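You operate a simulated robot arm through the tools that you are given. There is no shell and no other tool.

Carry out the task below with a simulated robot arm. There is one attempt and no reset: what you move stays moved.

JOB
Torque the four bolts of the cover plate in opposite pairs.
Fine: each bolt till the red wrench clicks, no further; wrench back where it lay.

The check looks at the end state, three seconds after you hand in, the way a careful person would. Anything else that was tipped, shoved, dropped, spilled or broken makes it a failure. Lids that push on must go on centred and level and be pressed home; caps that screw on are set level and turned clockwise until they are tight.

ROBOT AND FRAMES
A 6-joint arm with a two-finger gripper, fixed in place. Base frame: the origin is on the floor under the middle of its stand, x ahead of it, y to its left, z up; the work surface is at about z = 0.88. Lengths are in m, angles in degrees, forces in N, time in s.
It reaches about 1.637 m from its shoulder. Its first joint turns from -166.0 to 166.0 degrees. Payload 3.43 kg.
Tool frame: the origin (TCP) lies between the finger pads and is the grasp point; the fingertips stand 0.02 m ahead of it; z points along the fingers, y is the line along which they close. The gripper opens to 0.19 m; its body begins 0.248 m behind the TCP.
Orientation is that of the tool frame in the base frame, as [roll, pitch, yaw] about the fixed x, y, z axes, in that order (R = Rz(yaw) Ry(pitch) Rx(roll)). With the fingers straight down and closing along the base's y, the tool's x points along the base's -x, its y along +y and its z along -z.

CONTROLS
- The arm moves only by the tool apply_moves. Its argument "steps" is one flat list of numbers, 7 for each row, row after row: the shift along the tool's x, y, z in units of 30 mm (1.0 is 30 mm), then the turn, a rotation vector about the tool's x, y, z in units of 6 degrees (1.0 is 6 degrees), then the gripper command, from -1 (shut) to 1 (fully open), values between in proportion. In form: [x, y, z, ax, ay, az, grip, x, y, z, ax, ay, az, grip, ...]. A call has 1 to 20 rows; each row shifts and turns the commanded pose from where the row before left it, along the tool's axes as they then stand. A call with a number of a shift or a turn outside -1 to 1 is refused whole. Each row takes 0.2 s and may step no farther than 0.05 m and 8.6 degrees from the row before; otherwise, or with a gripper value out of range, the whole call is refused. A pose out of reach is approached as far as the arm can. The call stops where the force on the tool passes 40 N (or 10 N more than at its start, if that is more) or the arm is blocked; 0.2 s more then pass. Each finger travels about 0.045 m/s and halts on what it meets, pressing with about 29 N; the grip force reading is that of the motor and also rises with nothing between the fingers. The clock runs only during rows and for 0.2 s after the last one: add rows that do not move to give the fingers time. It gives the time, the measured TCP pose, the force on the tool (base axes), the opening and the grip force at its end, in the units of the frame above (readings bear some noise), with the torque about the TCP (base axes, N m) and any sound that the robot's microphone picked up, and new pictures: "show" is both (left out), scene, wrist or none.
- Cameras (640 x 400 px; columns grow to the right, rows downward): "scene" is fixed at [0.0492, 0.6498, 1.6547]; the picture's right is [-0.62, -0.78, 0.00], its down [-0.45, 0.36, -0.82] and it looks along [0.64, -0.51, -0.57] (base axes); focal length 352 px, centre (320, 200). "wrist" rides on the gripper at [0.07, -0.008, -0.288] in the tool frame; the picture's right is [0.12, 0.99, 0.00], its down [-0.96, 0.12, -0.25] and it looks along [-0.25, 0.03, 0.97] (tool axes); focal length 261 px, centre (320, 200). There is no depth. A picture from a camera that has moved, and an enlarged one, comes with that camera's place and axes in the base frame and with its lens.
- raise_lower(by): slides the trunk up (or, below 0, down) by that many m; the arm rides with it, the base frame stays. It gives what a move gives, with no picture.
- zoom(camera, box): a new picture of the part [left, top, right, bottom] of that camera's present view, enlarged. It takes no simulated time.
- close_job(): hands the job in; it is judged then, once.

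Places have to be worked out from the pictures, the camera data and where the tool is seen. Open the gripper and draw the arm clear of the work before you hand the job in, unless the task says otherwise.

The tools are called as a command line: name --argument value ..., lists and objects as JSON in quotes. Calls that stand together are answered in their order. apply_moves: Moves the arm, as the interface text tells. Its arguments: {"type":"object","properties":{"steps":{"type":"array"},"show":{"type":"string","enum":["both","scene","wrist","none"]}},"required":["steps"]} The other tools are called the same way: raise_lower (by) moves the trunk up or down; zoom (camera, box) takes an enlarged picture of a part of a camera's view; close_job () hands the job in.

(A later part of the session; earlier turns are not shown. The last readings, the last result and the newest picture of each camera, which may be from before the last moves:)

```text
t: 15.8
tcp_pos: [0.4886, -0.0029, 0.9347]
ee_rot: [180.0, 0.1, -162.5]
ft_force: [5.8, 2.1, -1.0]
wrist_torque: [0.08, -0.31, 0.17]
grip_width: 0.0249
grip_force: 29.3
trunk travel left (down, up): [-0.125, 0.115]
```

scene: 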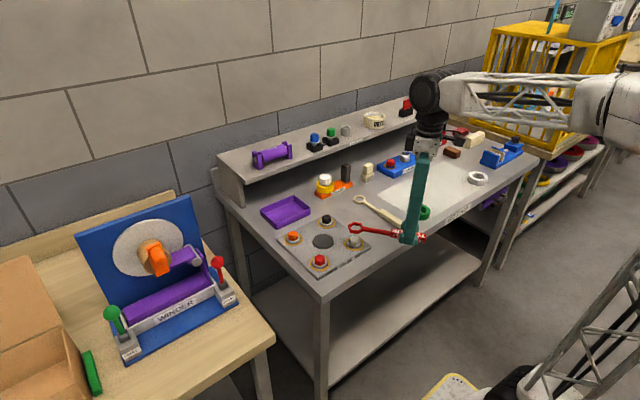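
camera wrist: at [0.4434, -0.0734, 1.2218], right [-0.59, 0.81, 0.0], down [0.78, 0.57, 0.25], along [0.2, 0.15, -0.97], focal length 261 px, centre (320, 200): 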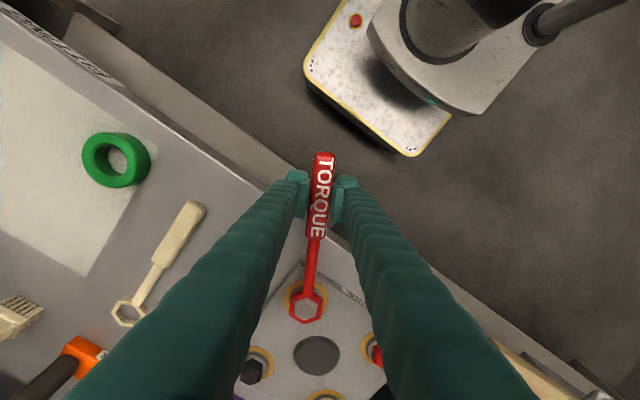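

Force is mostly radial (toward the bolt, ~6 N), suggesting the ring is slightly off-centre along the handle. I'll look before correcting.

zoom --camera "wrist" --box '[274, 275, 338, 325]'

zoom --camera "scene" --box '[338, 222, 370, 254]'

```text
8.00 times, centred on (306, 300) of wrist
camera zoom: at [0.4235, -0.0303, 1.2222], right [-0.41, 0.91, 0.0], down [0.88, 0.4, 0.25], along [0.23, 0.1, -0.97], focal length 2085 px, centre (432, -600)
```

zoom: 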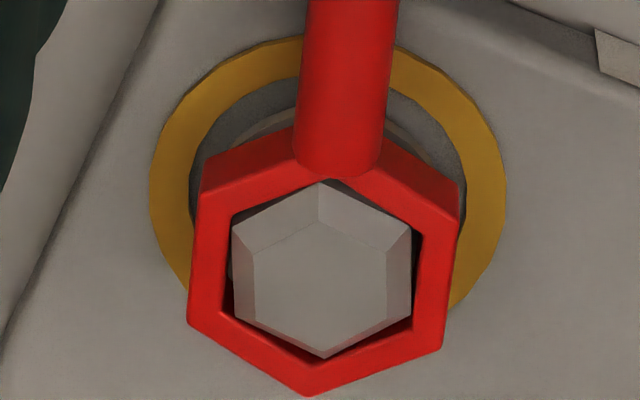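

```text
12.50 times, centred on (354, 238) of scene
camera zoom: at [0.0492, 0.6498, 1.6547], right [-0.62, -0.78, 0.0], down [-0.45, 0.36, -0.82], along [0.64, -0.51, -0.57], focal length 4398 px, centre (-105, -275)
```

zoom: 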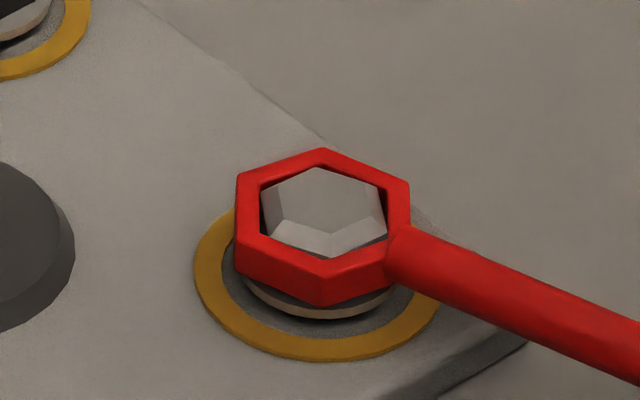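

The bolt is beginning to lag the ring (resistance building) and there's some radial misfit. I'll nudge 0.6 mm toward the bolt and continue clockwise by 2° steps.

apply_moves --steps '[-0.02, 0, 0, 0, 0, 0, -1, -0.0033, 0.1878, 0, 0, 0, 0.3333, -1]' --show "none"

```text
t: 16.4
tcp_pos: [0.4857, 0.0029, 0.934]
ee_rot: [-179.9, 0.1, -164.4]
ft_force: [-1.4, -1.9, 2.4]
wrist_torque: [0.11, -0.48, -0.2]
grip_width: 0.025
grip_force: 28.9
trunk travel left (down, up): [-0.125, 0.115]
```

An upward contact of a few newtons appears on the ring; I'll look at the ring/bolt from both cameras.

zoom --camera "wrist" --box '[274, 275, 338, 325]'

zoom --camera "scene" --box '[338, 222, 370, 254]'

```text
8.00 times, centred on (306, 300) of wrist
camera zoom: at [0.421, -0.0218, 1.222], right [-0.38, 0.92, 0.0], down [0.9, 0.37, 0.25], along [0.23, 0.09, -0.97], focal length 2085 px, centre (432, -600)
```

zoom: 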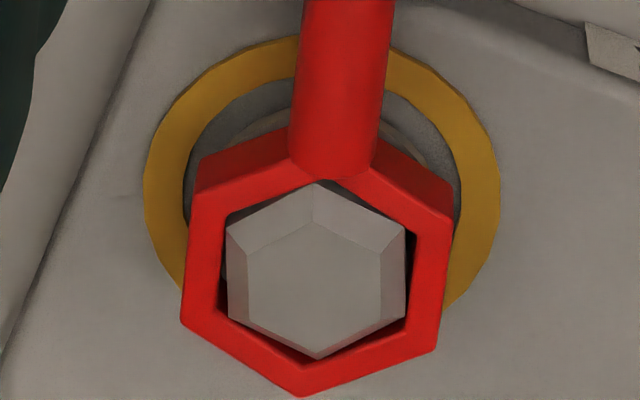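

```text
12.50 times, centred on (354, 238) of scene
camera zoom: at [0.0492, 0.6498, 1.6547], right [-0.62, -0.78, 0.0], down [-0.45, 0.36, -0.82], along [0.64, -0.51, -0.57], focal length 4398 px, centre (-105, -275)
```

zoom: 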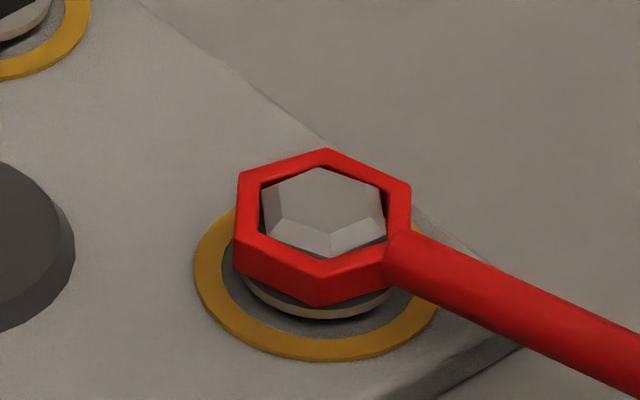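

The ring is now at the end of its angular slack against the hex (bolt lags ~7–8°), so the real torque begins from here. Continuing clockwise 2° at a time.

apply_moves --steps '[-0.0033, 0.1878, 0, 0, 0, 0.3333, -1]' --show "none"

```text
t: 16.8
tcp_pos: [0.4851, 0.0088, 0.9344]
ee_rot: [-180.0, 0.0, -166.4]
ft_force: [3.4, -1.0, -1.0]
wrist_torque: [-0.03, -0.05, -0.04]
grip_width: 0.0252
grip_force: 29.3
trunk travel left (down, up): [-0.125, 0.115]
```

Resistance is still small. Continuing with 4° more.

apply_moves --steps '[-0.0033, 0.1878, 0, 0, 0, 0.3333, -1, -0.0033, 0.1878, 0, 0, 0, 0.3333, -1]' --show "none"

zoom --camera "wrist" --box '[274, 275, 338, 325]'

```text
t: 17.4
tcp_pos: [0.484, 0.0192, 0.9344]
ee_rot: [180.0, 0.0, -170.5]
ft_force: [4.7, -1.5, -4.6]
wrist_torque: [-0.05, 0.25, -0.09]
grip_width: 0.0247
grip_force: 28.5
trunk travel left (down, up): [-0.125, 0.115]
```

```text
8.00 times, centred on (306, 300) of wrist
camera zoom: at [0.4149, 0.0015, 1.222], right [-0.28, 0.96, 0.0], down [0.93, 0.27, 0.25], along [0.24, 0.07, -0.97], focal length 2085 px, centre (432, -600)
```

zoom: 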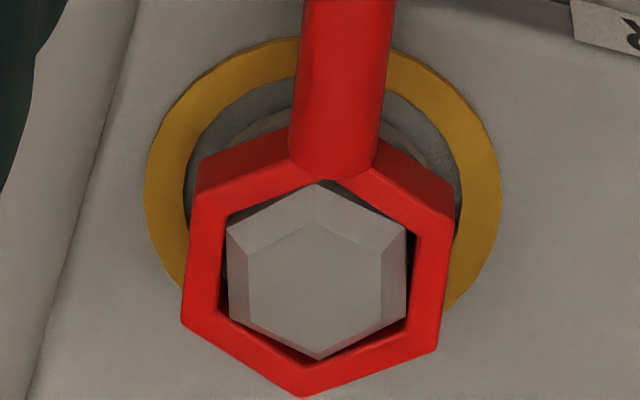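

The bolt follows the ring now with a steady lag. Continuing clockwise (θ≈189°), with a small inward correction.

apply_moves --steps '[-0.012, 0.1878, 0, 0, 0, 0.3333, -1, -0.0033, 0.1878, 0, 0, 0, 0.3333, -1]' --show "none"

```text
t: 18.0
tcp_pos: [0.4817, 0.0304, 0.9352]
ee_rot: [-180.0, 0.1, -174.5]
ft_force: [-4.1, -2.4, -2.9]
wrist_torque: [-0.06, 0.27, -0.12]
grip_width: 0.025
grip_force: 28.8
trunk travel left (down, up): [-0.125, 0.115]
```

Still turning freely, no click yet. Continuing 4° more.

apply_moves --steps '[0.002, 0.1878, 0, 0, 0, 0.3333, -1, -0.0033, 0.1878, 0, 0, 0, 0.3333, -1]' --show "none"

```text
t: 18.6
tcp_pos: [0.4809, 0.0413, 0.9333]
ee_rot: [179.9, 0.1, -178.5]
ft_force: [3.7, -1.7, -2.7]
wrist_torque: [-0.01, 0.0, -0.07]
grip_width: 0.0248
grip_force: 29.1
trunk travel left (down, up): [-0.125, 0.115]
```

No click yet (θ≈181.5°). Continuing 4° more.

apply_moves --steps '[-0.0033, 0.1878, 0, 0, 0, 0.3333, -1, -0.0033, 0.1878, 0, 0, 0, 0.3333, -1]' --show "none"

zoom --camera "wrist" --box '[274, 275, 338, 325]'

zoom --camera "scene" --box '[310, 202, 390, 262]'

```text
t: 19.2
tcp_pos: [0.481, 0.0523, 0.9346]
ee_rot: [-179.9, 0.1, 177.5]
ft_force: [5.1, -3.1, 0.3]
wrist_torque: [-0.04, -0.31, -0.11]
grip_width: 0.0253
grip_force: 28.7
trunk travel left (down, up): [-0.125, 0.115]
```

```text
8.00 times, centred on (306, 300) of wrist
camera zoom: at [0.41, 0.0491, 1.2221], right [-0.08, 1.0, 0.0], down [0.97, 0.07, 0.25], along [0.25, 0.02, -0.97], focal length 2085 px, centre (432, -600)
```

zoom: 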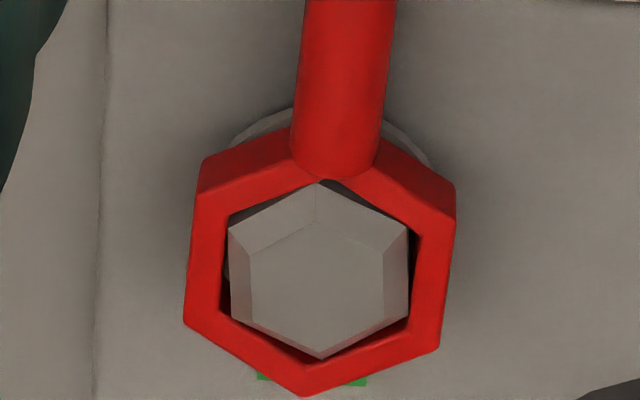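

```text
6.67 times, centred on (350, 232) of scene
camera zoom: at [0.0492, 0.6498, 1.6547], right [-0.62, -0.78, 0.0], down [-0.45, 0.36, -0.82], along [0.64, -0.51, -0.57], focal length 2345 px, centre (120, -13)
```

zoom: 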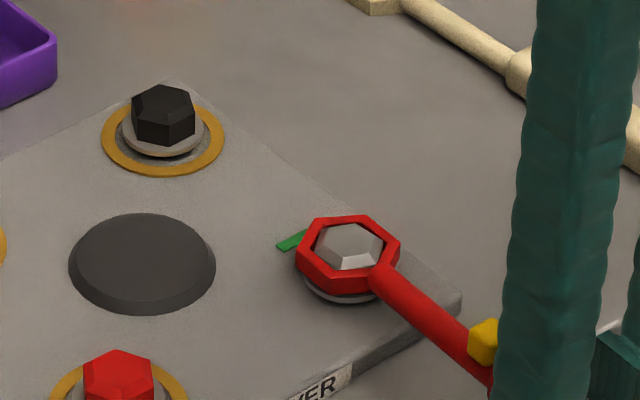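

Something has changed: the yellow ring around the grey bolt vanished, a green mark shows by it, and a yellow piece shows on the wrench. I'll stop turning and look closely.

zoom --camera "scene" --box '[340, 220, 404, 260]'

zoom --camera "wrist" --box '[240, 130, 400, 340]'

zoom --camera "scene" --box '[250, 180, 442, 290]'

```text
10.00 times, centred on (372, 240) of scene
camera zoom: at [0.0492, 0.6498, 1.6547], right [-0.62, -0.78, 0.0], down [-0.45, 0.36, -0.82], along [0.64, -0.51, -0.57], focal length 3518 px, centre (-200, -200)
```

zoom: 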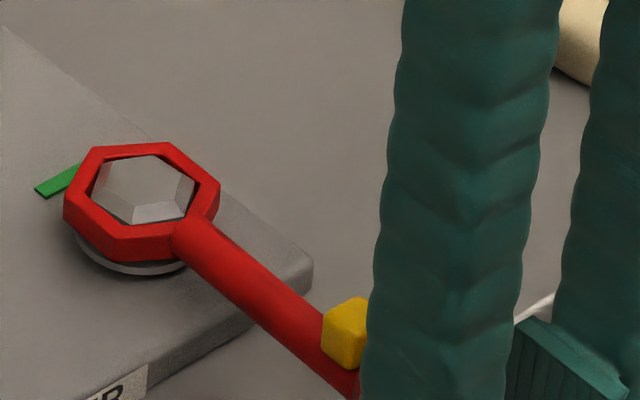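

```text
1.90 times, centred on (320, 235) of wrist
camera zoom: at [0.41, 0.0491, 1.2221], right [-0.08, 1.0, 0.0], down [0.97, 0.07, 0.25], along [0.25, 0.02, -0.97], focal length 496 px, centre (320, 133)
```

zoom: 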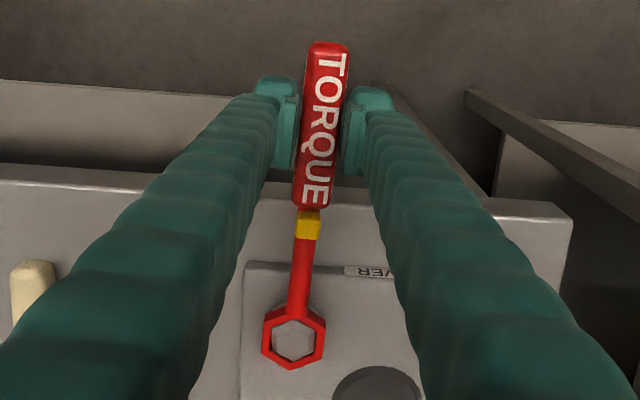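

```text
3.33 times, centred on (346, 235) of scene
camera zoom: at [0.0492, 0.6498, 1.6547], right [-0.62, -0.78, 0.0], down [-0.45, 0.36, -0.82], along [0.64, -0.51, -0.57], focal length 1173 px, centre (233, 83)
```

zoom: 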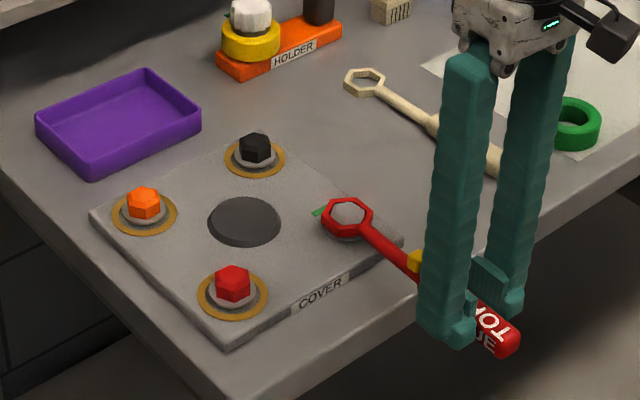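

The grey bolt has clicked: the wrench's yellow click collar is out and the bolt's marker turned green. I stop here, back off ~5° within the slack to free the ring, and lift straight off.

apply_moves --steps '[-0.0033, -0.1878, 0, 0, 0, -0.3333, -1, -0.0033, -0.1878, 0, 0, 0, -0.3333, -1, 0, 0, 0, 0, 0, 0, -1]' --show "none"

zoom --camera "wrist" --box '[274, 275, 338, 325]'

zoom --camera "scene" --box '[340, 220, 404, 260]'

```text
t: 20.0
tcp_pos: [0.4814, 0.0422, 0.9342]
ee_rot: [179.9, 0.0, -178.4]
ft_force: [0.6, -0.2, -2.6]
wrist_torque: [-0.03, 0.06, -0.07]
grip_width: 0.025
grip_force: 28.6
trunk travel left (down, up): [-0.125, 0.115]
```

```text
8.00 times, centred on (306, 300) of wrist
camera zoom: at [0.4102, 0.0333, 1.222], right [-0.15, 0.99, 0.0], down [0.96, 0.14, 0.25], along [0.24, 0.04, -0.97], focal length 2085 px, centre (432, -600)
```

zoom: 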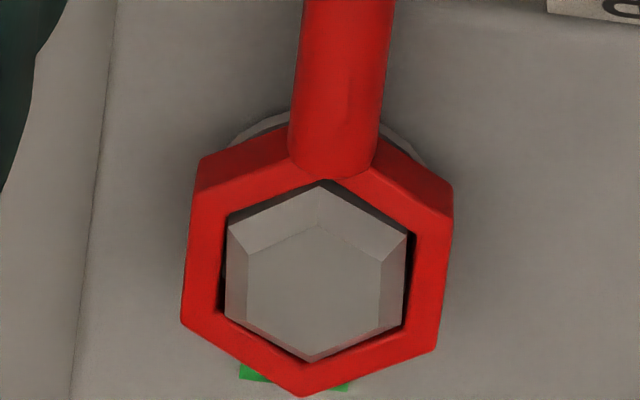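

```text
10.00 times, centred on (372, 240) of scene
camera zoom: at [0.0492, 0.6498, 1.6547], right [-0.62, -0.78, 0.0], down [-0.45, 0.36, -0.82], along [0.64, -0.51, -0.57], focal length 3518 px, centre (-200, -200)
```

zoom: 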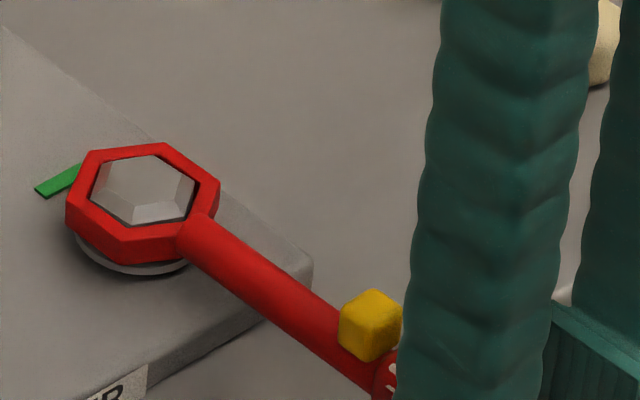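

The bolt stayed put and the ring is free. Lifting straight up 42 mm now.

apply_moves --steps '[0, 0, -0.2, 0, 0, 0, -1, 0, 0, -0.4, 0, 0, 0, -1, 0, 0, -0.4, 0, 0, 0, -1, 0, 0, -0.4, 0, 0, 0, -1, 0, 0, 0, 0, 0, 0, -1]' --show "both"

zoom --camera "scene" --box '[260, 190, 420, 290]'

zoom --camera "wrist" --box '[260, 260, 400, 360]'

```text
t: 21.2
tcp_pos: [0.4806, 0.0425, 0.9767]
ee_rot: [180.0, 0.0, -178.4]
ft_force: [-0.1, -0.1, -2.7]
wrist_torque: [0.0, 0.06, -0.02]
grip_width: 0.0251
grip_force: 29.0
trunk travel left (down, up): [-0.125, 0.115]
camera wrist: at [0.4102, 0.034, 1.2642], right [-0.15, 0.99, 0.0], down [0.96, 0.14, 0.25], along [0.24, 0.04, -0.97], focal length 261 px, centre (320, 200)
```

scene: 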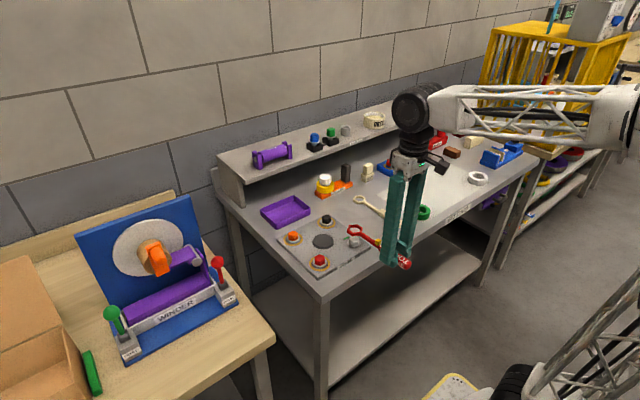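
wrist: 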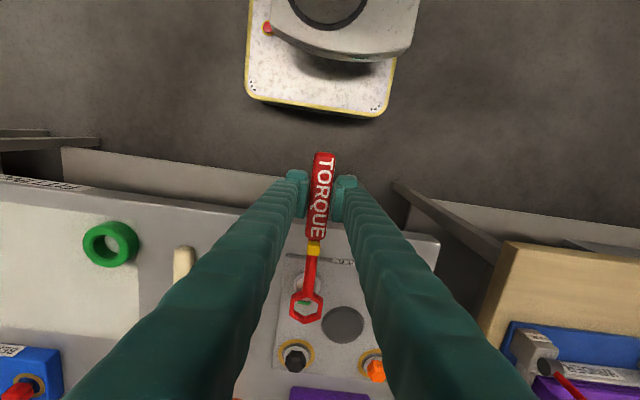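

```text
4.00 times, centred on (340, 240) of scene
camera zoom: at [0.0492, 0.6498, 1.6547], right [-0.62, -0.78, 0.0], down [-0.45, 0.36, -0.82], along [0.64, -0.51, -0.57], focal length 1407 px, centre (240, 40)
```

zoom: 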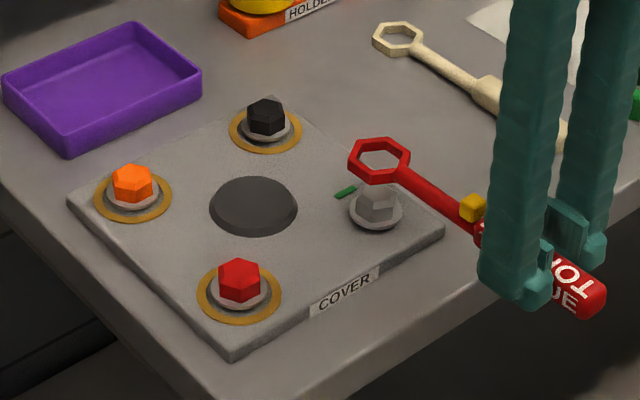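

```text
4.00 times, centred on (330, 310) of wrist
camera zoom: at [0.4102, 0.034, 1.2642], right [-0.15, 0.99, 0.0], down [0.96, 0.14, 0.25], along [0.24, 0.04, -0.97], focal length 1043 px, centre (280, -240)
```

zoom: 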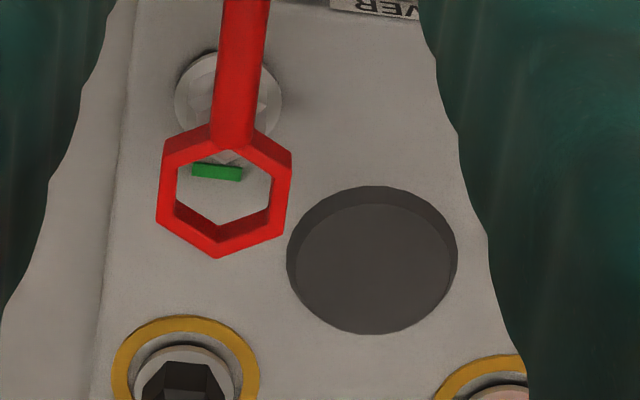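

The grey bolt is seated with its green mark. Next is its diagonal opposite, the orange bolt: I'll carry the wrench at z≈0.977 to approach with handle at 151°.

apply_moves --steps '[-0.4526, 0.602, 0, 0, 0, 0.4236, -1, -0.4254, 0.6214, 0, 0, 0, 0.4236, -1, -0.3975, 0.6397, 0, 0, 0, 0.4236, -1, -0.3687, 0.6567, 0, 0, 0, 0.4236, -1, -0.3392, 0.6724, 0, 0, 0, 0.4236, -1, -0.3091, 0.6868, 0, 0, 0, 0.4236, -1, -0.2783, 0.6998, 0, 0, 0, 0.4236, -1, -0.247, 0.7115, 0, 0, 0, 0.4236, -1, -0.2152, 0.7217, 0, 0, 0, 0.4236, -1, -0.183, 0.7306, 0, 0, 0, 0.4236, -1, -0.1504, 0.738, 0, 0, 0, 0.4236, -1, -0.1175, 0.7439, 0, 0, 0, 0.4236, -1, 0, 0, 0, 0, 0, 0, -1]' --show "both"

zoom --camera "wrist" --box '[274, 275, 338, 325]'

zoom --camera "scene" --box '[262, 212, 342, 272]'

```text
t: 24.0
tcp_pos: [0.639, 0.2621, 0.9755]
ee_rot: [-180.0, 0.0, 151.1]
ft_force: [0.8, -0.7, -2.3]
wrist_torque: [0.04, 0.05, -0.02]
grip_width: 0.025
grip_force: 29.0
trunk travel left (down, up): [-0.125, 0.115]
camera wrist: at [0.5732, 0.2913, 1.2633], right [0.38, 0.93, 0.0], down [0.9, -0.36, 0.25], along [0.23, -0.09, -0.97], focal length 261 px, centre (320, 200)
```

scene: 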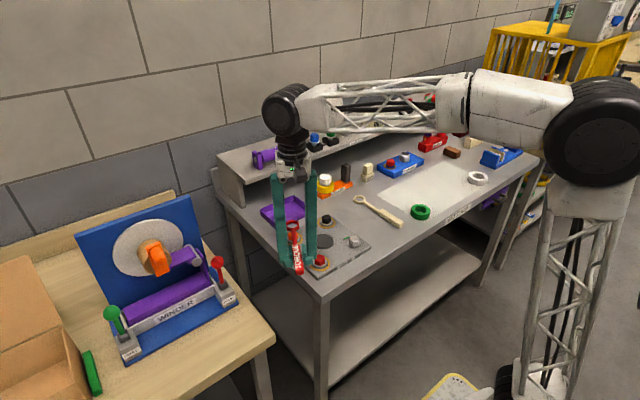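
wrist: 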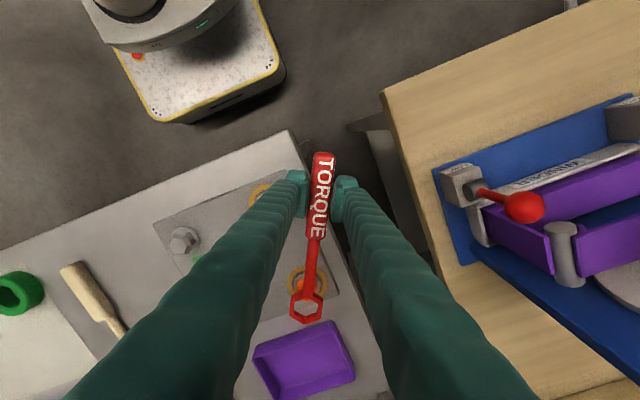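

```text
8.00 times, centred on (306, 300) of wrist
camera zoom: at [0.5732, 0.2913, 1.2633], right [0.38, 0.93, 0.0], down [0.9, -0.36, 0.25], along [0.23, -0.09, -0.97], focal length 2085 px, centre (432, -600)
```

zoom: 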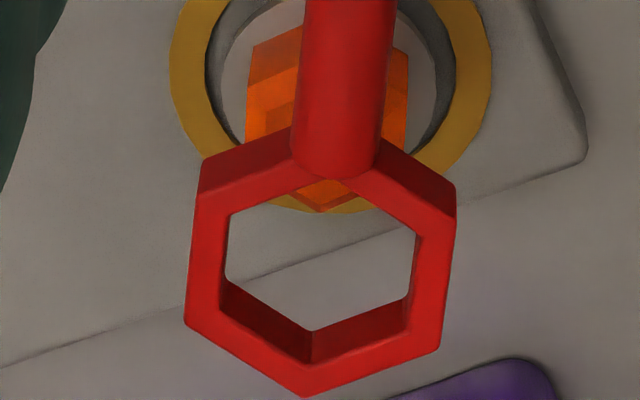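

```text
6.67 times, centred on (302, 242) of scene
camera zoom: at [0.0492, 0.6498, 1.6547], right [-0.62, -0.78, 0.0], down [-0.45, 0.36, -0.82], along [0.64, -0.51, -0.57], focal length 2345 px, centre (440, -80)
```

zoom: 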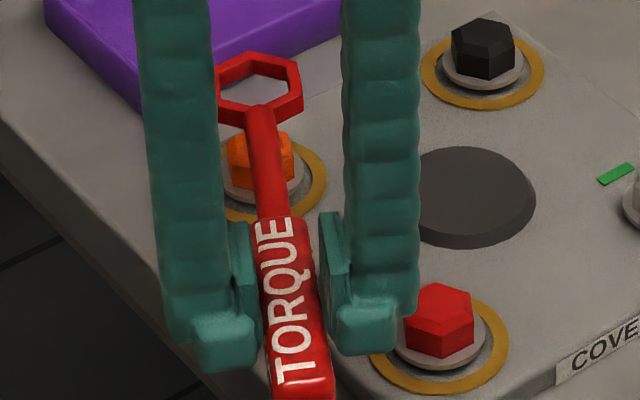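

The click collar has reset. The ring is slightly off (~1 mm) from the orange bolt; I'll apply a small correction, lower 19 mm to hover just above the head, and re-check.

apply_moves --steps '[-0.03, -0.04, 0.2, 0, 0, 0, -1, 0, 0, 0.25, 0, 0, 0, -1, 0, 0, 0.2, 0, 0, 0, -1, 0, 0, 0, 0, 0, 0, -1]' --show "none"

zoom --camera "wrist" --box '[274, 275, 338, 325]'

zoom --camera "scene" --box '[262, 212, 342, 272]'

```text
t: 25.0
tcp_pos: [0.6388, 0.2622, 0.9569]
ee_rot: [-180.0, 0.0, 151.1]
ft_force: [-0.6, 0.9, -2.6]
wrist_torque: [0.01, 0.09, 0.03]
grip_width: 0.025
grip_force: 29.4
trunk travel left (down, up): [-0.125, 0.115]
```

```text
8.00 times, centred on (306, 300) of wrist
camera zoom: at [0.5734, 0.2899, 1.2447], right [0.38, 0.93, 0.0], down [0.9, -0.36, 0.25], along [0.23, -0.09, -0.97], focal length 2085 px, centre (432, -600)
```

zoom: 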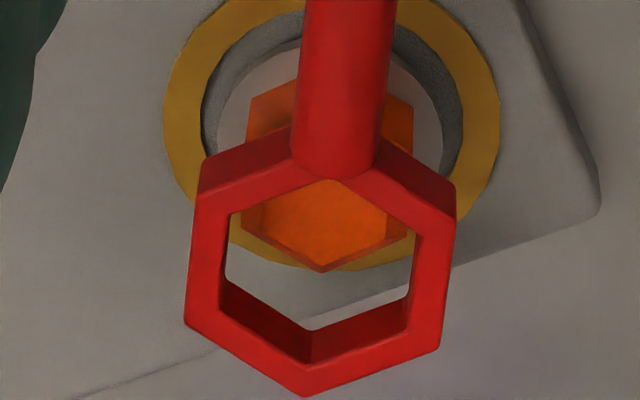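

```text
6.67 times, centred on (302, 242) of scene
camera zoom: at [0.0492, 0.6498, 1.6547], right [-0.62, -0.78, 0.0], down [-0.45, 0.36, -0.82], along [0.64, -0.51, -0.57], focal length 2345 px, centre (440, -80)
```

zoom: 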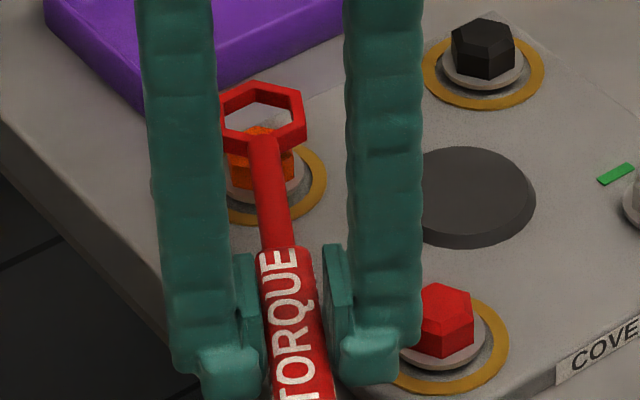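

The orange bolt centre is at tool (-0.161, 0.0013), matching the ring within ~0.5 mm. Lowering 14 mm gently and checking force and picture.

apply_moves --steps '[0.007, 0, 0.13, 0, 0, 0, -1, 0, 0, 0.13, 0, 0, 0, -1, 0, 0, 0.1, 0, 0, 0, -1, 0, 0, 0.1, 0, 0, 0, -1, 0, 0, 0, 0, 0, 0, -1]' --show "none"

zoom --camera "wrist" --box '[274, 275, 338, 325]'

zoom --camera "scene" --box '[262, 212, 342, 272]'

```text
t: 26.2
tcp_pos: [0.6385, 0.2605, 0.9428]
ee_rot: [-180.0, 0.0, 151.1]
ft_force: [1.7, -0.5, 1.0]
wrist_torque: [-0.26, -0.47, 0.06]
grip_width: 0.025
grip_force: 28.5
trunk travel left (down, up): [-0.125, 0.115]
```

```text
8.00 times, centred on (306, 300) of wrist
camera zoom: at [0.5724, 0.2897, 1.2308], right [0.38, 0.93, 0.0], down [0.9, -0.36, 0.25], along [0.23, -0.09, -0.97], focal length 2085 px, centre (432, -600)
```

zoom: 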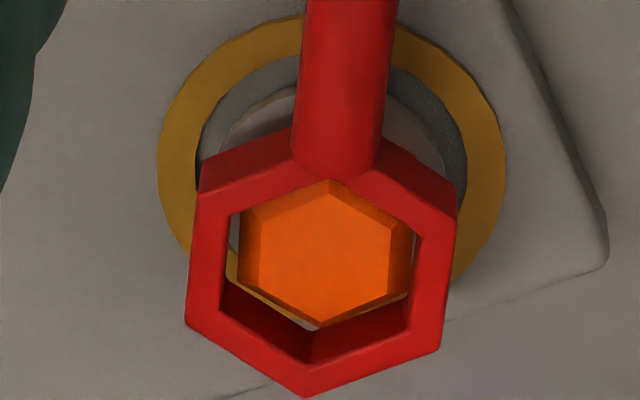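

```text
6.67 times, centred on (302, 242) of scene
camera zoom: at [0.0492, 0.6498, 1.6547], right [-0.62, -0.78, 0.0], down [-0.45, 0.36, -0.82], along [0.64, -0.51, -0.57], focal length 2345 px, centre (440, -80)
```

zoom: 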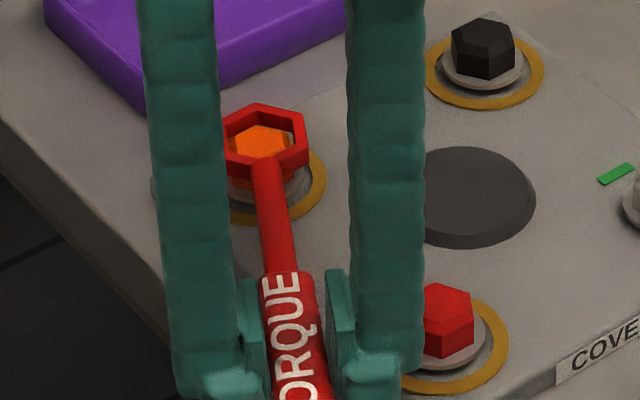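

Light contact (~3.5 N up) on the chamfer. I'll look closer from the scene to see which way the ring is off.

zoom --camera "scene" --box '[280, 218, 312, 246]'

zoom --camera "wrist" --box '[288, 285, 328, 320]'

```text
14.29 times, centred on (296, 232) of scene
camera zoom: at [0.0492, 0.6498, 1.6547], right [-0.62, -0.78, 0.0], down [-0.45, 0.36, -0.82], along [0.64, -0.51, -0.57], focal length 5026 px, centre (663, -257)
```

zoom: 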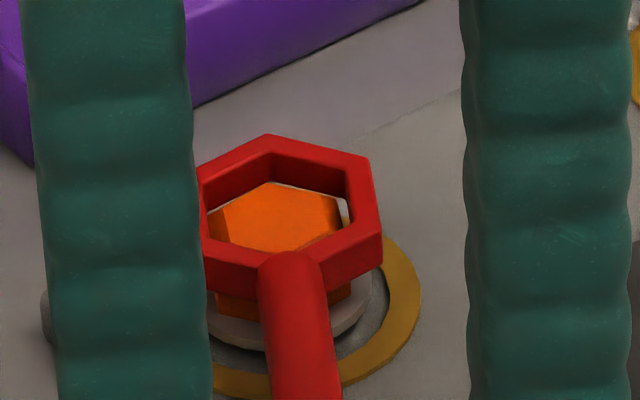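

```text
11.43 times, centred on (308, 302) of wrist
camera zoom: at [0.5724, 0.2897, 1.2308], right [0.38, 0.93, 0.0], down [0.9, -0.36, 0.25], along [0.23, -0.09, -0.97], focal length 2979 px, centre (457, -971)
```

zoom: 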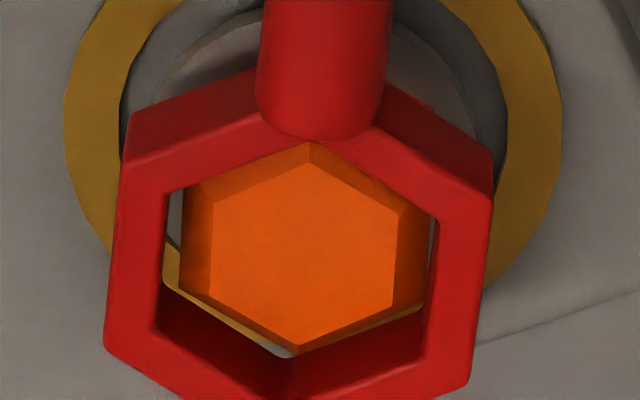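

The bolt sits ~0.6 mm toward tool +y and ~4° off in rotation. I'll raise 2 mm, rotate the wrench 2° CCW about the bolt with the +y correction, and lower again slowly.

apply_moves --steps '[0, 0, -0.08, 0, 0, 0, -1, -0.0033, -0.166, 0, 0, 0, -0.3333, -1, 0, 0, 0.08, 0, 0, 0, -1, 0, 0, 0.07, 0, 0, 0, -1, 0, 0, 0.07, 0, 0, 0, -1, 0, 0, 0, 0, 0, 0, -1]' --show "none"

zoom --camera "wrist" --box '[288, 285, 328, 320]'

zoom --camera "scene" --box '[262, 212, 342, 272]'

```text
t: 27.6
tcp_pos: [0.6353, 0.2582, 0.9383]
ee_rot: [-180.0, 0.0, 153.1]
ft_force: [0.4, 0.4, -1.8]
wrist_torque: [0.04, 0.03, 0.01]
grip_width: 0.0251
grip_force: 29.5
trunk travel left (down, up): [-0.125, 0.115]
```

```text
11.43 times, centred on (308, 302) of wrist
camera zoom: at [0.5691, 0.2829, 1.2255], right [0.34, 0.94, 0.0], down [0.91, -0.33, 0.25], along [0.23, -0.09, -0.97], focal length 2979 px, centre (457, -971)
```

zoom: 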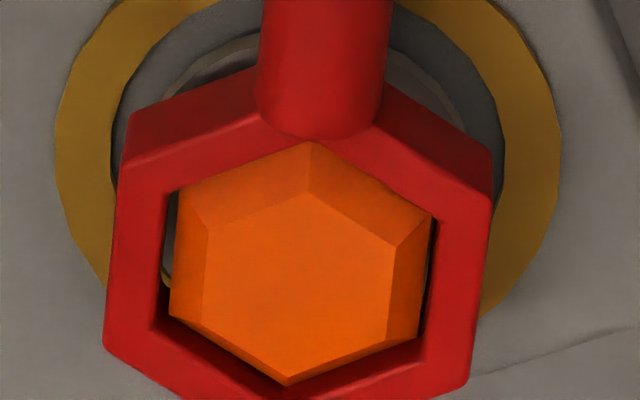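

```text
6.67 times, centred on (302, 242) of scene
camera zoom: at [0.0492, 0.6498, 1.6547], right [-0.62, -0.78, 0.0], down [-0.45, 0.36, -0.82], along [0.64, -0.51, -0.57], focal length 2345 px, centre (440, -80)
```

zoom: 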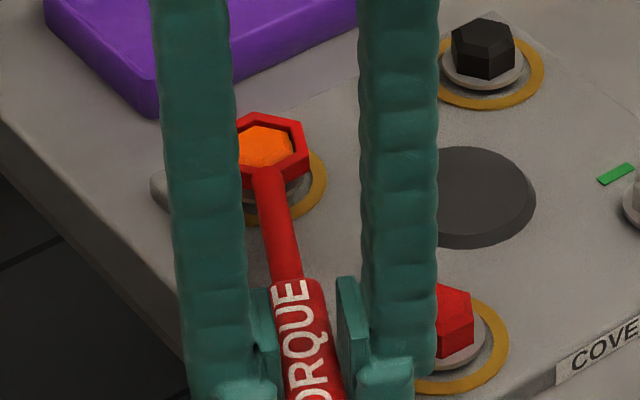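

The ring dropped around the head without contact force. Lowering 4 mm more to the working depth.

apply_moves --steps '[0, 0, 0.07, 0, 0, 0, -1, 0, 0, 0.06, 0, 0, 0, -1, 0, 0, 0, 0, 0, 0, -1]' --show "none"

zoom --camera "wrist" --box '[274, 275, 338, 325]'

zoom --camera "scene" --box '[262, 212, 342, 272]'

```text
t: 28.4
tcp_pos: [0.6357, 0.2576, 0.9342]
ee_rot: [180.0, 0.0, 153.1]
ft_force: [0.6, -1.3, -2.1]
wrist_torque: [0.02, 0.06, 0.01]
grip_width: 0.0251
grip_force: 29.2
trunk travel left (down, up): [-0.125, 0.115]
```

```text
8.00 times, centred on (306, 300) of wrist
camera zoom: at [0.5691, 0.2832, 1.2219], right [0.34, 0.94, 0.0], down [0.91, -0.33, 0.25], along [0.23, -0.09, -0.97], focal length 2085 px, centre (432, -600)
```

zoom: 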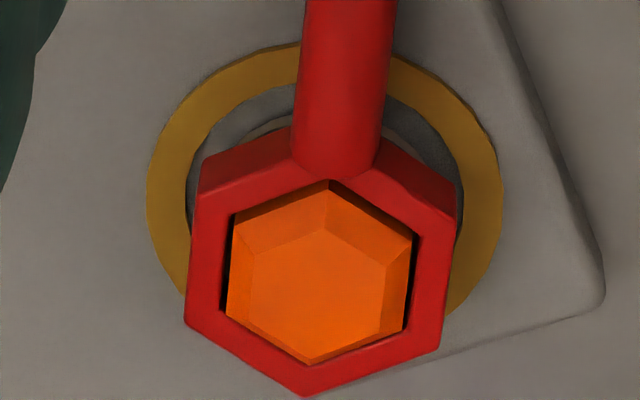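

```text
6.67 times, centred on (302, 242) of scene
camera zoom: at [0.0492, 0.6498, 1.6547], right [-0.62, -0.78, 0.0], down [-0.45, 0.36, -0.82], along [0.64, -0.51, -0.57], focal length 2345 px, centre (440, -80)
```

zoom: 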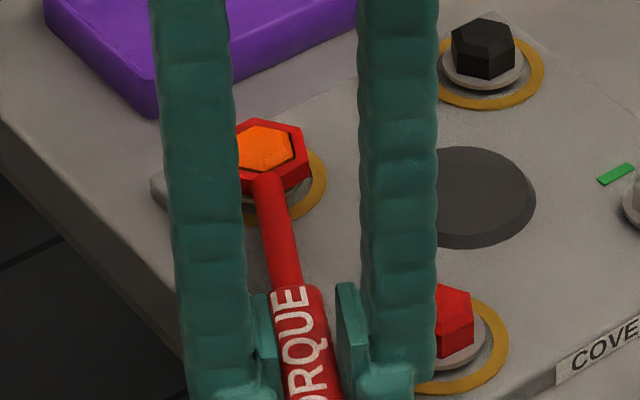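

Well engaged. Turning clockwise: 12° first, then re-check.

apply_moves --steps '[-0.0033, 0.1878, 0, 0, 0, 0.3333, -1, -0.0033, 0.1878, 0, 0, 0, 0.3333, -1, -0.0033, 0.1878, 0, 0, 0, 0.3333, -1, -0.0033, 0.1878, 0, 0, 0, 0.3333, -1, -0.0033, 0.1878, 0, 0, 0, 0.3333, -1, -0.0033, 0.1878, 0, 0, 0, 0.3333, -1]' --show "none"

zoom --camera "wrist" --box '[274, 275, 338, 325]'

```text
t: 29.8
tcp_pos: [0.6546, 0.2853, 0.9346]
ee_rot: [180.0, 0.0, 141.0]
ft_force: [5.9, -4.7, 0.1]
wrist_torque: [-0.18, -0.34, 0.23]
grip_width: 0.0251
grip_force: 29.0
trunk travel left (down, up): [-0.125, 0.115]
```

```text
8.00 times, centred on (306, 300) of wrist
camera zoom: at [0.594, 0.3242, 1.2225], right [0.53, 0.85, 0.0], down [0.82, -0.52, 0.25], along [0.21, -0.13, -0.97], focal length 2085 px, centre (432, -600)
```

zoom: 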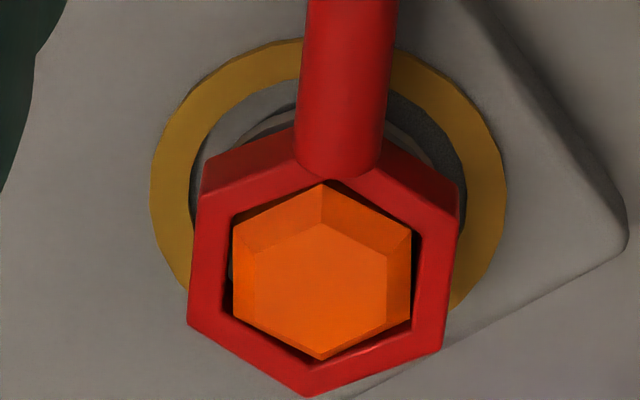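

Contact has begun with a ~7 N inward radial pull, as with the grey bolt. I'll nudge 0.6 mm inward and continue 4°.

apply_moves --steps '[-0.02, 0, 0, 0, 0, 0, -1, -0.0033, 0.1878, 0, 0, 0, 0.3333, -1, -0.0033, 0.1878, 0, 0, 0, 0.3333, -1]' --show "none"

zoom --camera "wrist" --box '[274, 275, 338, 325]'

```text
t: 30.6
tcp_pos: [0.6615, 0.2928, 0.9341]
ee_rot: [-180.0, 0.0, 137.0]
ft_force: [7.0, -5.7, -4.8]
wrist_torque: [0.18, 0.16, 0.11]
grip_width: 0.0249
grip_force: 28.7
trunk travel left (down, up): [-0.125, 0.115]
```

```text
8.00 times, centred on (306, 300) of wrist
camera zoom: at [0.6044, 0.3367, 1.2224], right [0.59, 0.81, 0.0], down [0.78, -0.57, 0.25], along [0.2, -0.15, -0.97], focal length 2085 px, centre (432, -600)
```

zoom: 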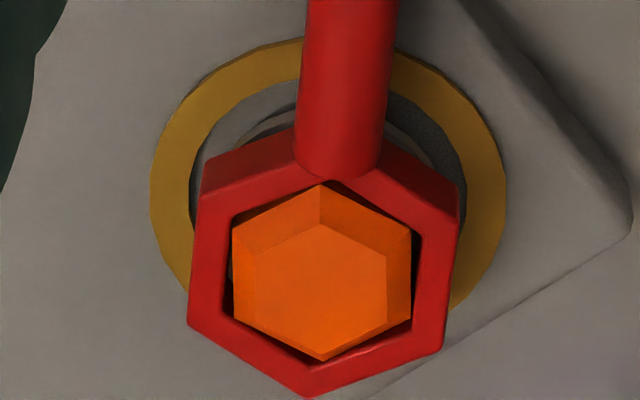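

Still a 9 N inward pull; the ring should be ~0.8 mm further in. Correcting and turning 4° more.

apply_moves --steps '[-0.027, 0, 0, 0, 0, 0, -1, -0.0033, 0.1878, 0, 0, 0, 0.3333, -1, -0.0033, 0.1878, 0, 0, 0, 0.3333, -1]' --show "none"

zoom --camera "wrist" --box '[274, 275, 338, 325]'

```text
t: 31.4
tcp_pos: [0.6701, 0.3009, 0.9347]
ee_rot: [180.0, 0.0, 133.1]
ft_force: [0.9, -1.5, -0.2]
wrist_torque: [-0.15, -0.12, -0.01]
grip_width: 0.025
grip_force: 28.9
trunk travel left (down, up): [-0.125, 0.115]
```

```text
8.00 times, centred on (306, 300) of wrist
camera zoom: at [0.6153, 0.3484, 1.2228], right [0.64, 0.77, 0.0], down [0.74, -0.62, 0.25], along [0.19, -0.16, -0.97], focal length 2085 px, centre (432, -600)
```

zoom: 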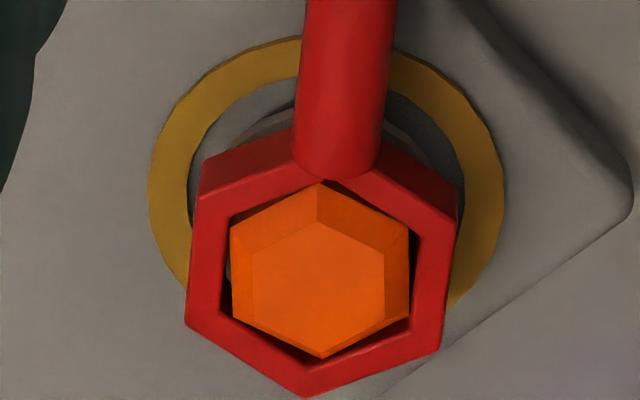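

Forces relaxed; bolt turned ~12° with the marker ring still yellow. 4° more.

apply_moves --steps '[-0.0033, 0.1878, 0, 0, 0, 0.3333, -1, -0.0033, 0.1878, 0, 0, 0, 0.3333, -1]' --show "none"

zoom --camera "wrist" --box '[260, 235, 356, 325]'

```text
t: 32.0
tcp_pos: [0.6794, 0.308, 0.9347]
ee_rot: [-179.9, -0.1, 129.0]
ft_force: [-1.2, 1.3, -3.2]
wrist_torque: [0.08, 0.07, 0.0]
grip_width: 0.025
grip_force: 28.9
trunk travel left (down, up): [-0.125, 0.115]
```

```text
4.44 times, centred on (308, 280) of wrist
camera zoom: at [0.6273, 0.3596, 1.2227], right [0.7, 0.72, 0.0], down [0.7, -0.67, 0.25], along [0.18, -0.17, -0.97], focal length 1158 px, centre (373, -156)
```

zoom: 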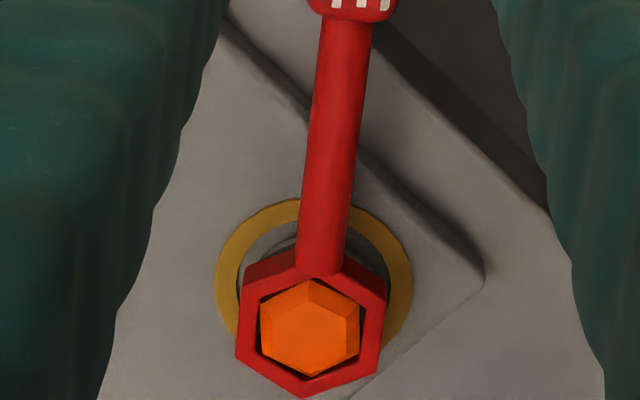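

No click yet (no collar, marker still yellow). From here I go 2° per call and look each time.

apply_moves --steps '[-0.0033, 0.1878, 0, 0, 0, 0.3333, -1]' --show "none"

zoom --camera "wrist" --box '[260, 235, 356, 325]'

```text
t: 32.4
tcp_pos: [0.6832, 0.3113, 0.935]
ee_rot: [-180.0, 0.0, 127.1]
ft_force: [-5.7, 3.2, -1.3]
wrist_torque: [0.17, 0.12, -0.04]
grip_width: 0.025
grip_force: 29.2
trunk travel left (down, up): [-0.125, 0.115]
```

```text
4.44 times, centred on (308, 280) of wrist
camera zoom: at [0.6335, 0.3647, 1.2228], right [0.72, 0.69, 0.0], down [0.67, -0.7, 0.25], along [0.17, -0.18, -0.97], focal length 1158 px, centre (373, -156)
```

zoom: 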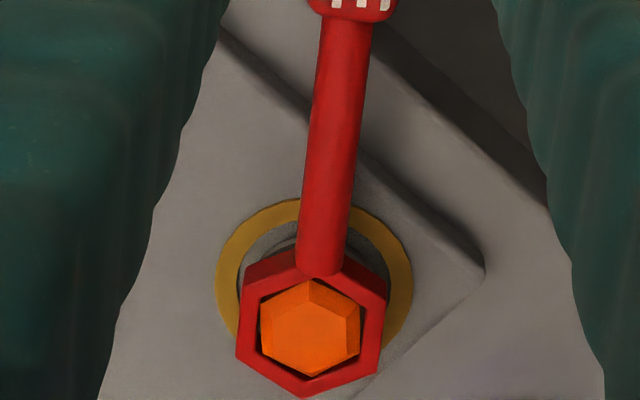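

Now a 6 N outward push; correcting 0.4 mm outward and turning 2° more.

apply_moves --steps '[0.01, 0.1878, 0, 0, 0, 0.3333, -1]' --show "none"

zoom --camera "wrist" --box '[260, 235, 356, 325]'

```text
t: 32.8
tcp_pos: [0.6868, 0.3145, 0.9339]
ee_rot: [-180.0, 0.0, 125.0]
ft_force: [-7.0, 8.9, -2.4]
wrist_torque: [0.13, 0.12, 0.0]
grip_width: 0.0249
grip_force: 28.6
trunk travel left (down, up): [-0.125, 0.115]
```

```text
4.44 times, centred on (308, 280) of wrist
camera zoom: at [0.6398, 0.3697, 1.2228], right [0.74, 0.67, 0.0], down [0.65, -0.72, 0.25], along [0.17, -0.18, -0.97], focal length 1158 px, centre (373, -156)
```

zoom: 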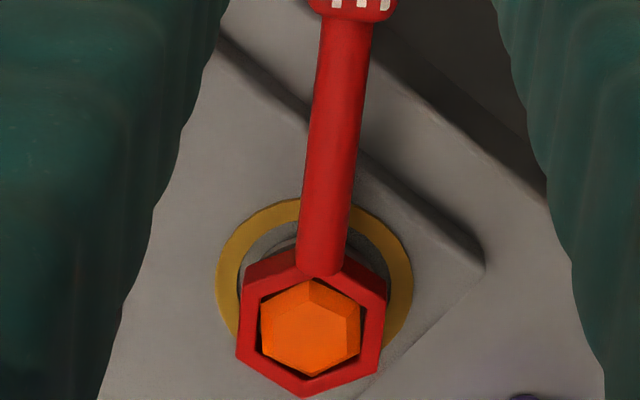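

Radial outward push of 11 N; correct ~0.9 mm outward and turn 2° more.

apply_moves --steps '[0.03, 0, 0, 0, 0, 0, -1, -0.0033, 0.1878, 0, 0, 0, 0.3333, -1]' --show "none"

zoom --camera "wrist" --box '[260, 235, 356, 325]'

```text
t: 33.4
tcp_pos: [0.6912, 0.3184, 0.9351]
ee_rot: [180.0, 0.0, 123.0]
ft_force: [-3.8, 5.0, 1.0]
wrist_torque: [-0.24, -0.16, 0.05]
grip_width: 0.025
grip_force: 28.6
trunk travel left (down, up): [-0.125, 0.115]
```

```text
4.44 times, centred on (308, 280) of wrist
camera zoom: at [0.6461, 0.3746, 1.2225], right [0.77, 0.64, 0.0], down [0.62, -0.74, 0.25], along [0.16, -0.19, -0.97], focal length 1158 px, centre (373, -156)
```

zoom: 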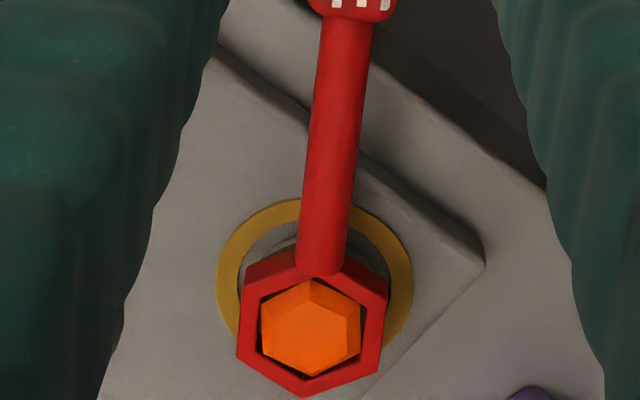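

Still no click. Another 2°, with slight outward trim.

apply_moves --steps '[0.01, 0.1878, 0, 0, 0, 0.3333, -1]' --show "none"

zoom --camera "wrist" --box '[260, 235, 356, 325]'

```text
t: 33.8
tcp_pos: [0.6972, 0.3222, 0.9341]
ee_rot: [180.0, -0.1, 121.1]
ft_force: [-1.5, -1.9, -1.5]
wrist_torque: [-0.07, -0.01, 0.04]
grip_width: 0.025
grip_force: 29.1
trunk travel left (down, up): [-0.125, 0.115]
```

```text
4.44 times, centred on (308, 280) of wrist
camera zoom: at [0.6531, 0.3793, 1.2225], right [0.79, 0.61, 0.0], down [0.59, -0.77, 0.25], along [0.15, -0.2, -0.97], focal length 1158 px, centre (373, -156)
```

zoom: 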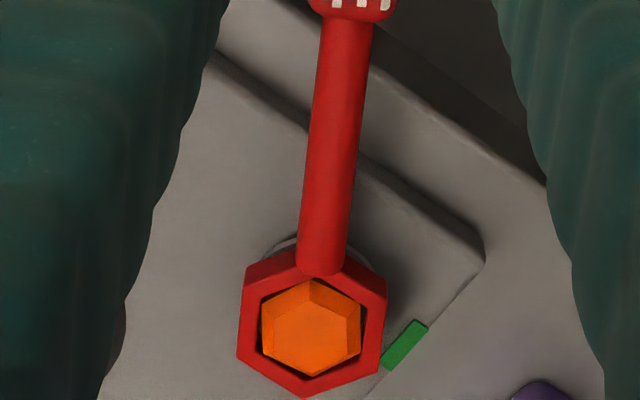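

The marker around the orange bolt turned green just now. I stop turning and check the wrench's click collar.

zoom --camera "wrist" --box '[250, 140, 390, 330]'

zoom --camera "scene" --box '[242, 192, 354, 277]'

```text
2.11 times, centred on (320, 235) of wrist
camera zoom: at [0.6531, 0.3793, 1.2225], right [0.79, 0.61, 0.0], down [0.59, -0.77, 0.25], along [0.15, -0.2, -0.97], focal length 549 px, centre (320, 126)
```

zoom: 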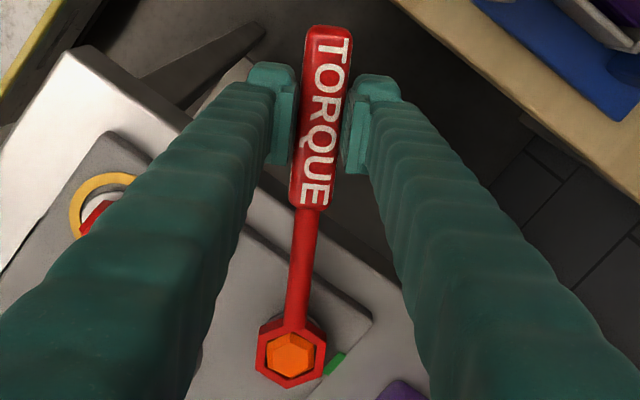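

```text
4.71 times, centred on (298, 234) of scene
camera zoom: at [0.0492, 0.6498, 1.6547], right [-0.62, -0.78, 0.0], down [-0.45, 0.36, -0.82], along [0.64, -0.51, -0.57], focal length 1656 px, centre (424, 38)
```

zoom: 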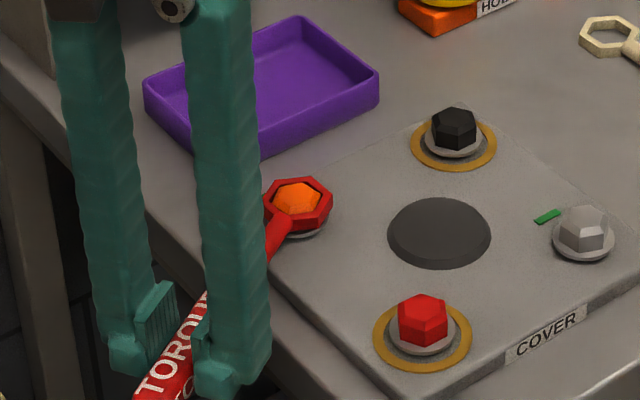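

The green mark is showing but the wrench's yellow click collar isn't out yet. I'll hold still for a moment and look again.

apply_moves --steps '[0, 0, 0, 0, 0, 0, -1, 0, 0, 0, 0, 0, 0, -1]' --show "none"

zoom --camera "wrist" --box '[280, 220, 344, 325]'

zoom --camera "scene" --box '[270, 215, 334, 265]'

```text
t: 34.4
tcp_pos: [0.697, 0.3237, 0.9345]
ee_rot: [180.0, 0.0, 121.0]
ft_force: [2.4, -7.2, -3.6]
wrist_torque: [0.03, 0.04, -0.11]
grip_width: 0.025
grip_force: 29.0
trunk travel left (down, up): [-0.125, 0.115]
```

```text
3.81 times, centred on (312, 272) of wrist
camera zoom: at [0.6532, 0.3793, 1.2226], right [0.79, 0.61, 0.0], down [0.59, -0.77, 0.25], along [0.15, -0.2, -0.97], focal length 993 px, centre (350, -76)
```

zoom: 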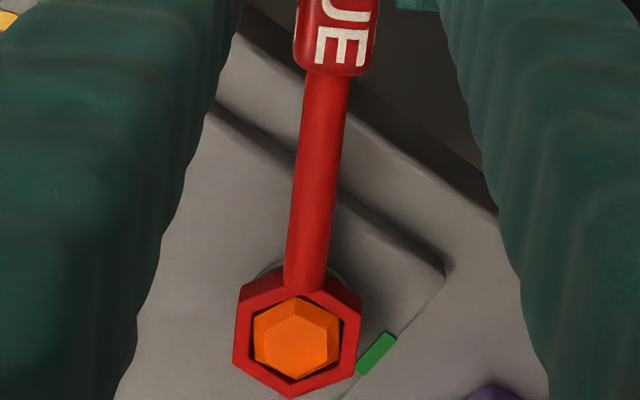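

```text
8.00 times, centred on (302, 240) of scene
camera zoom: at [0.0492, 0.6498, 1.6547], right [-0.62, -0.78, 0.0], down [-0.45, 0.36, -0.82], along [0.64, -0.51, -0.57], focal length 2814 px, centre (464, -120)
```

zoom: 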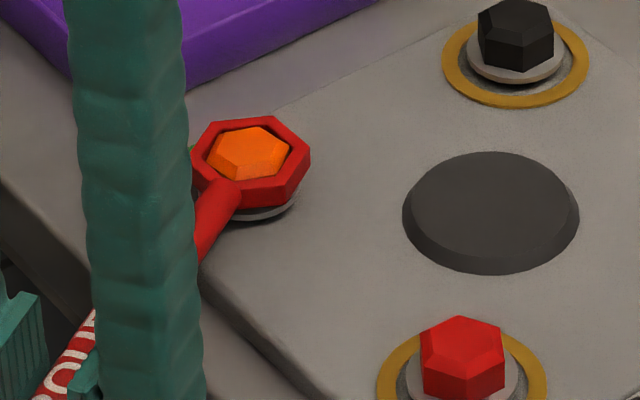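

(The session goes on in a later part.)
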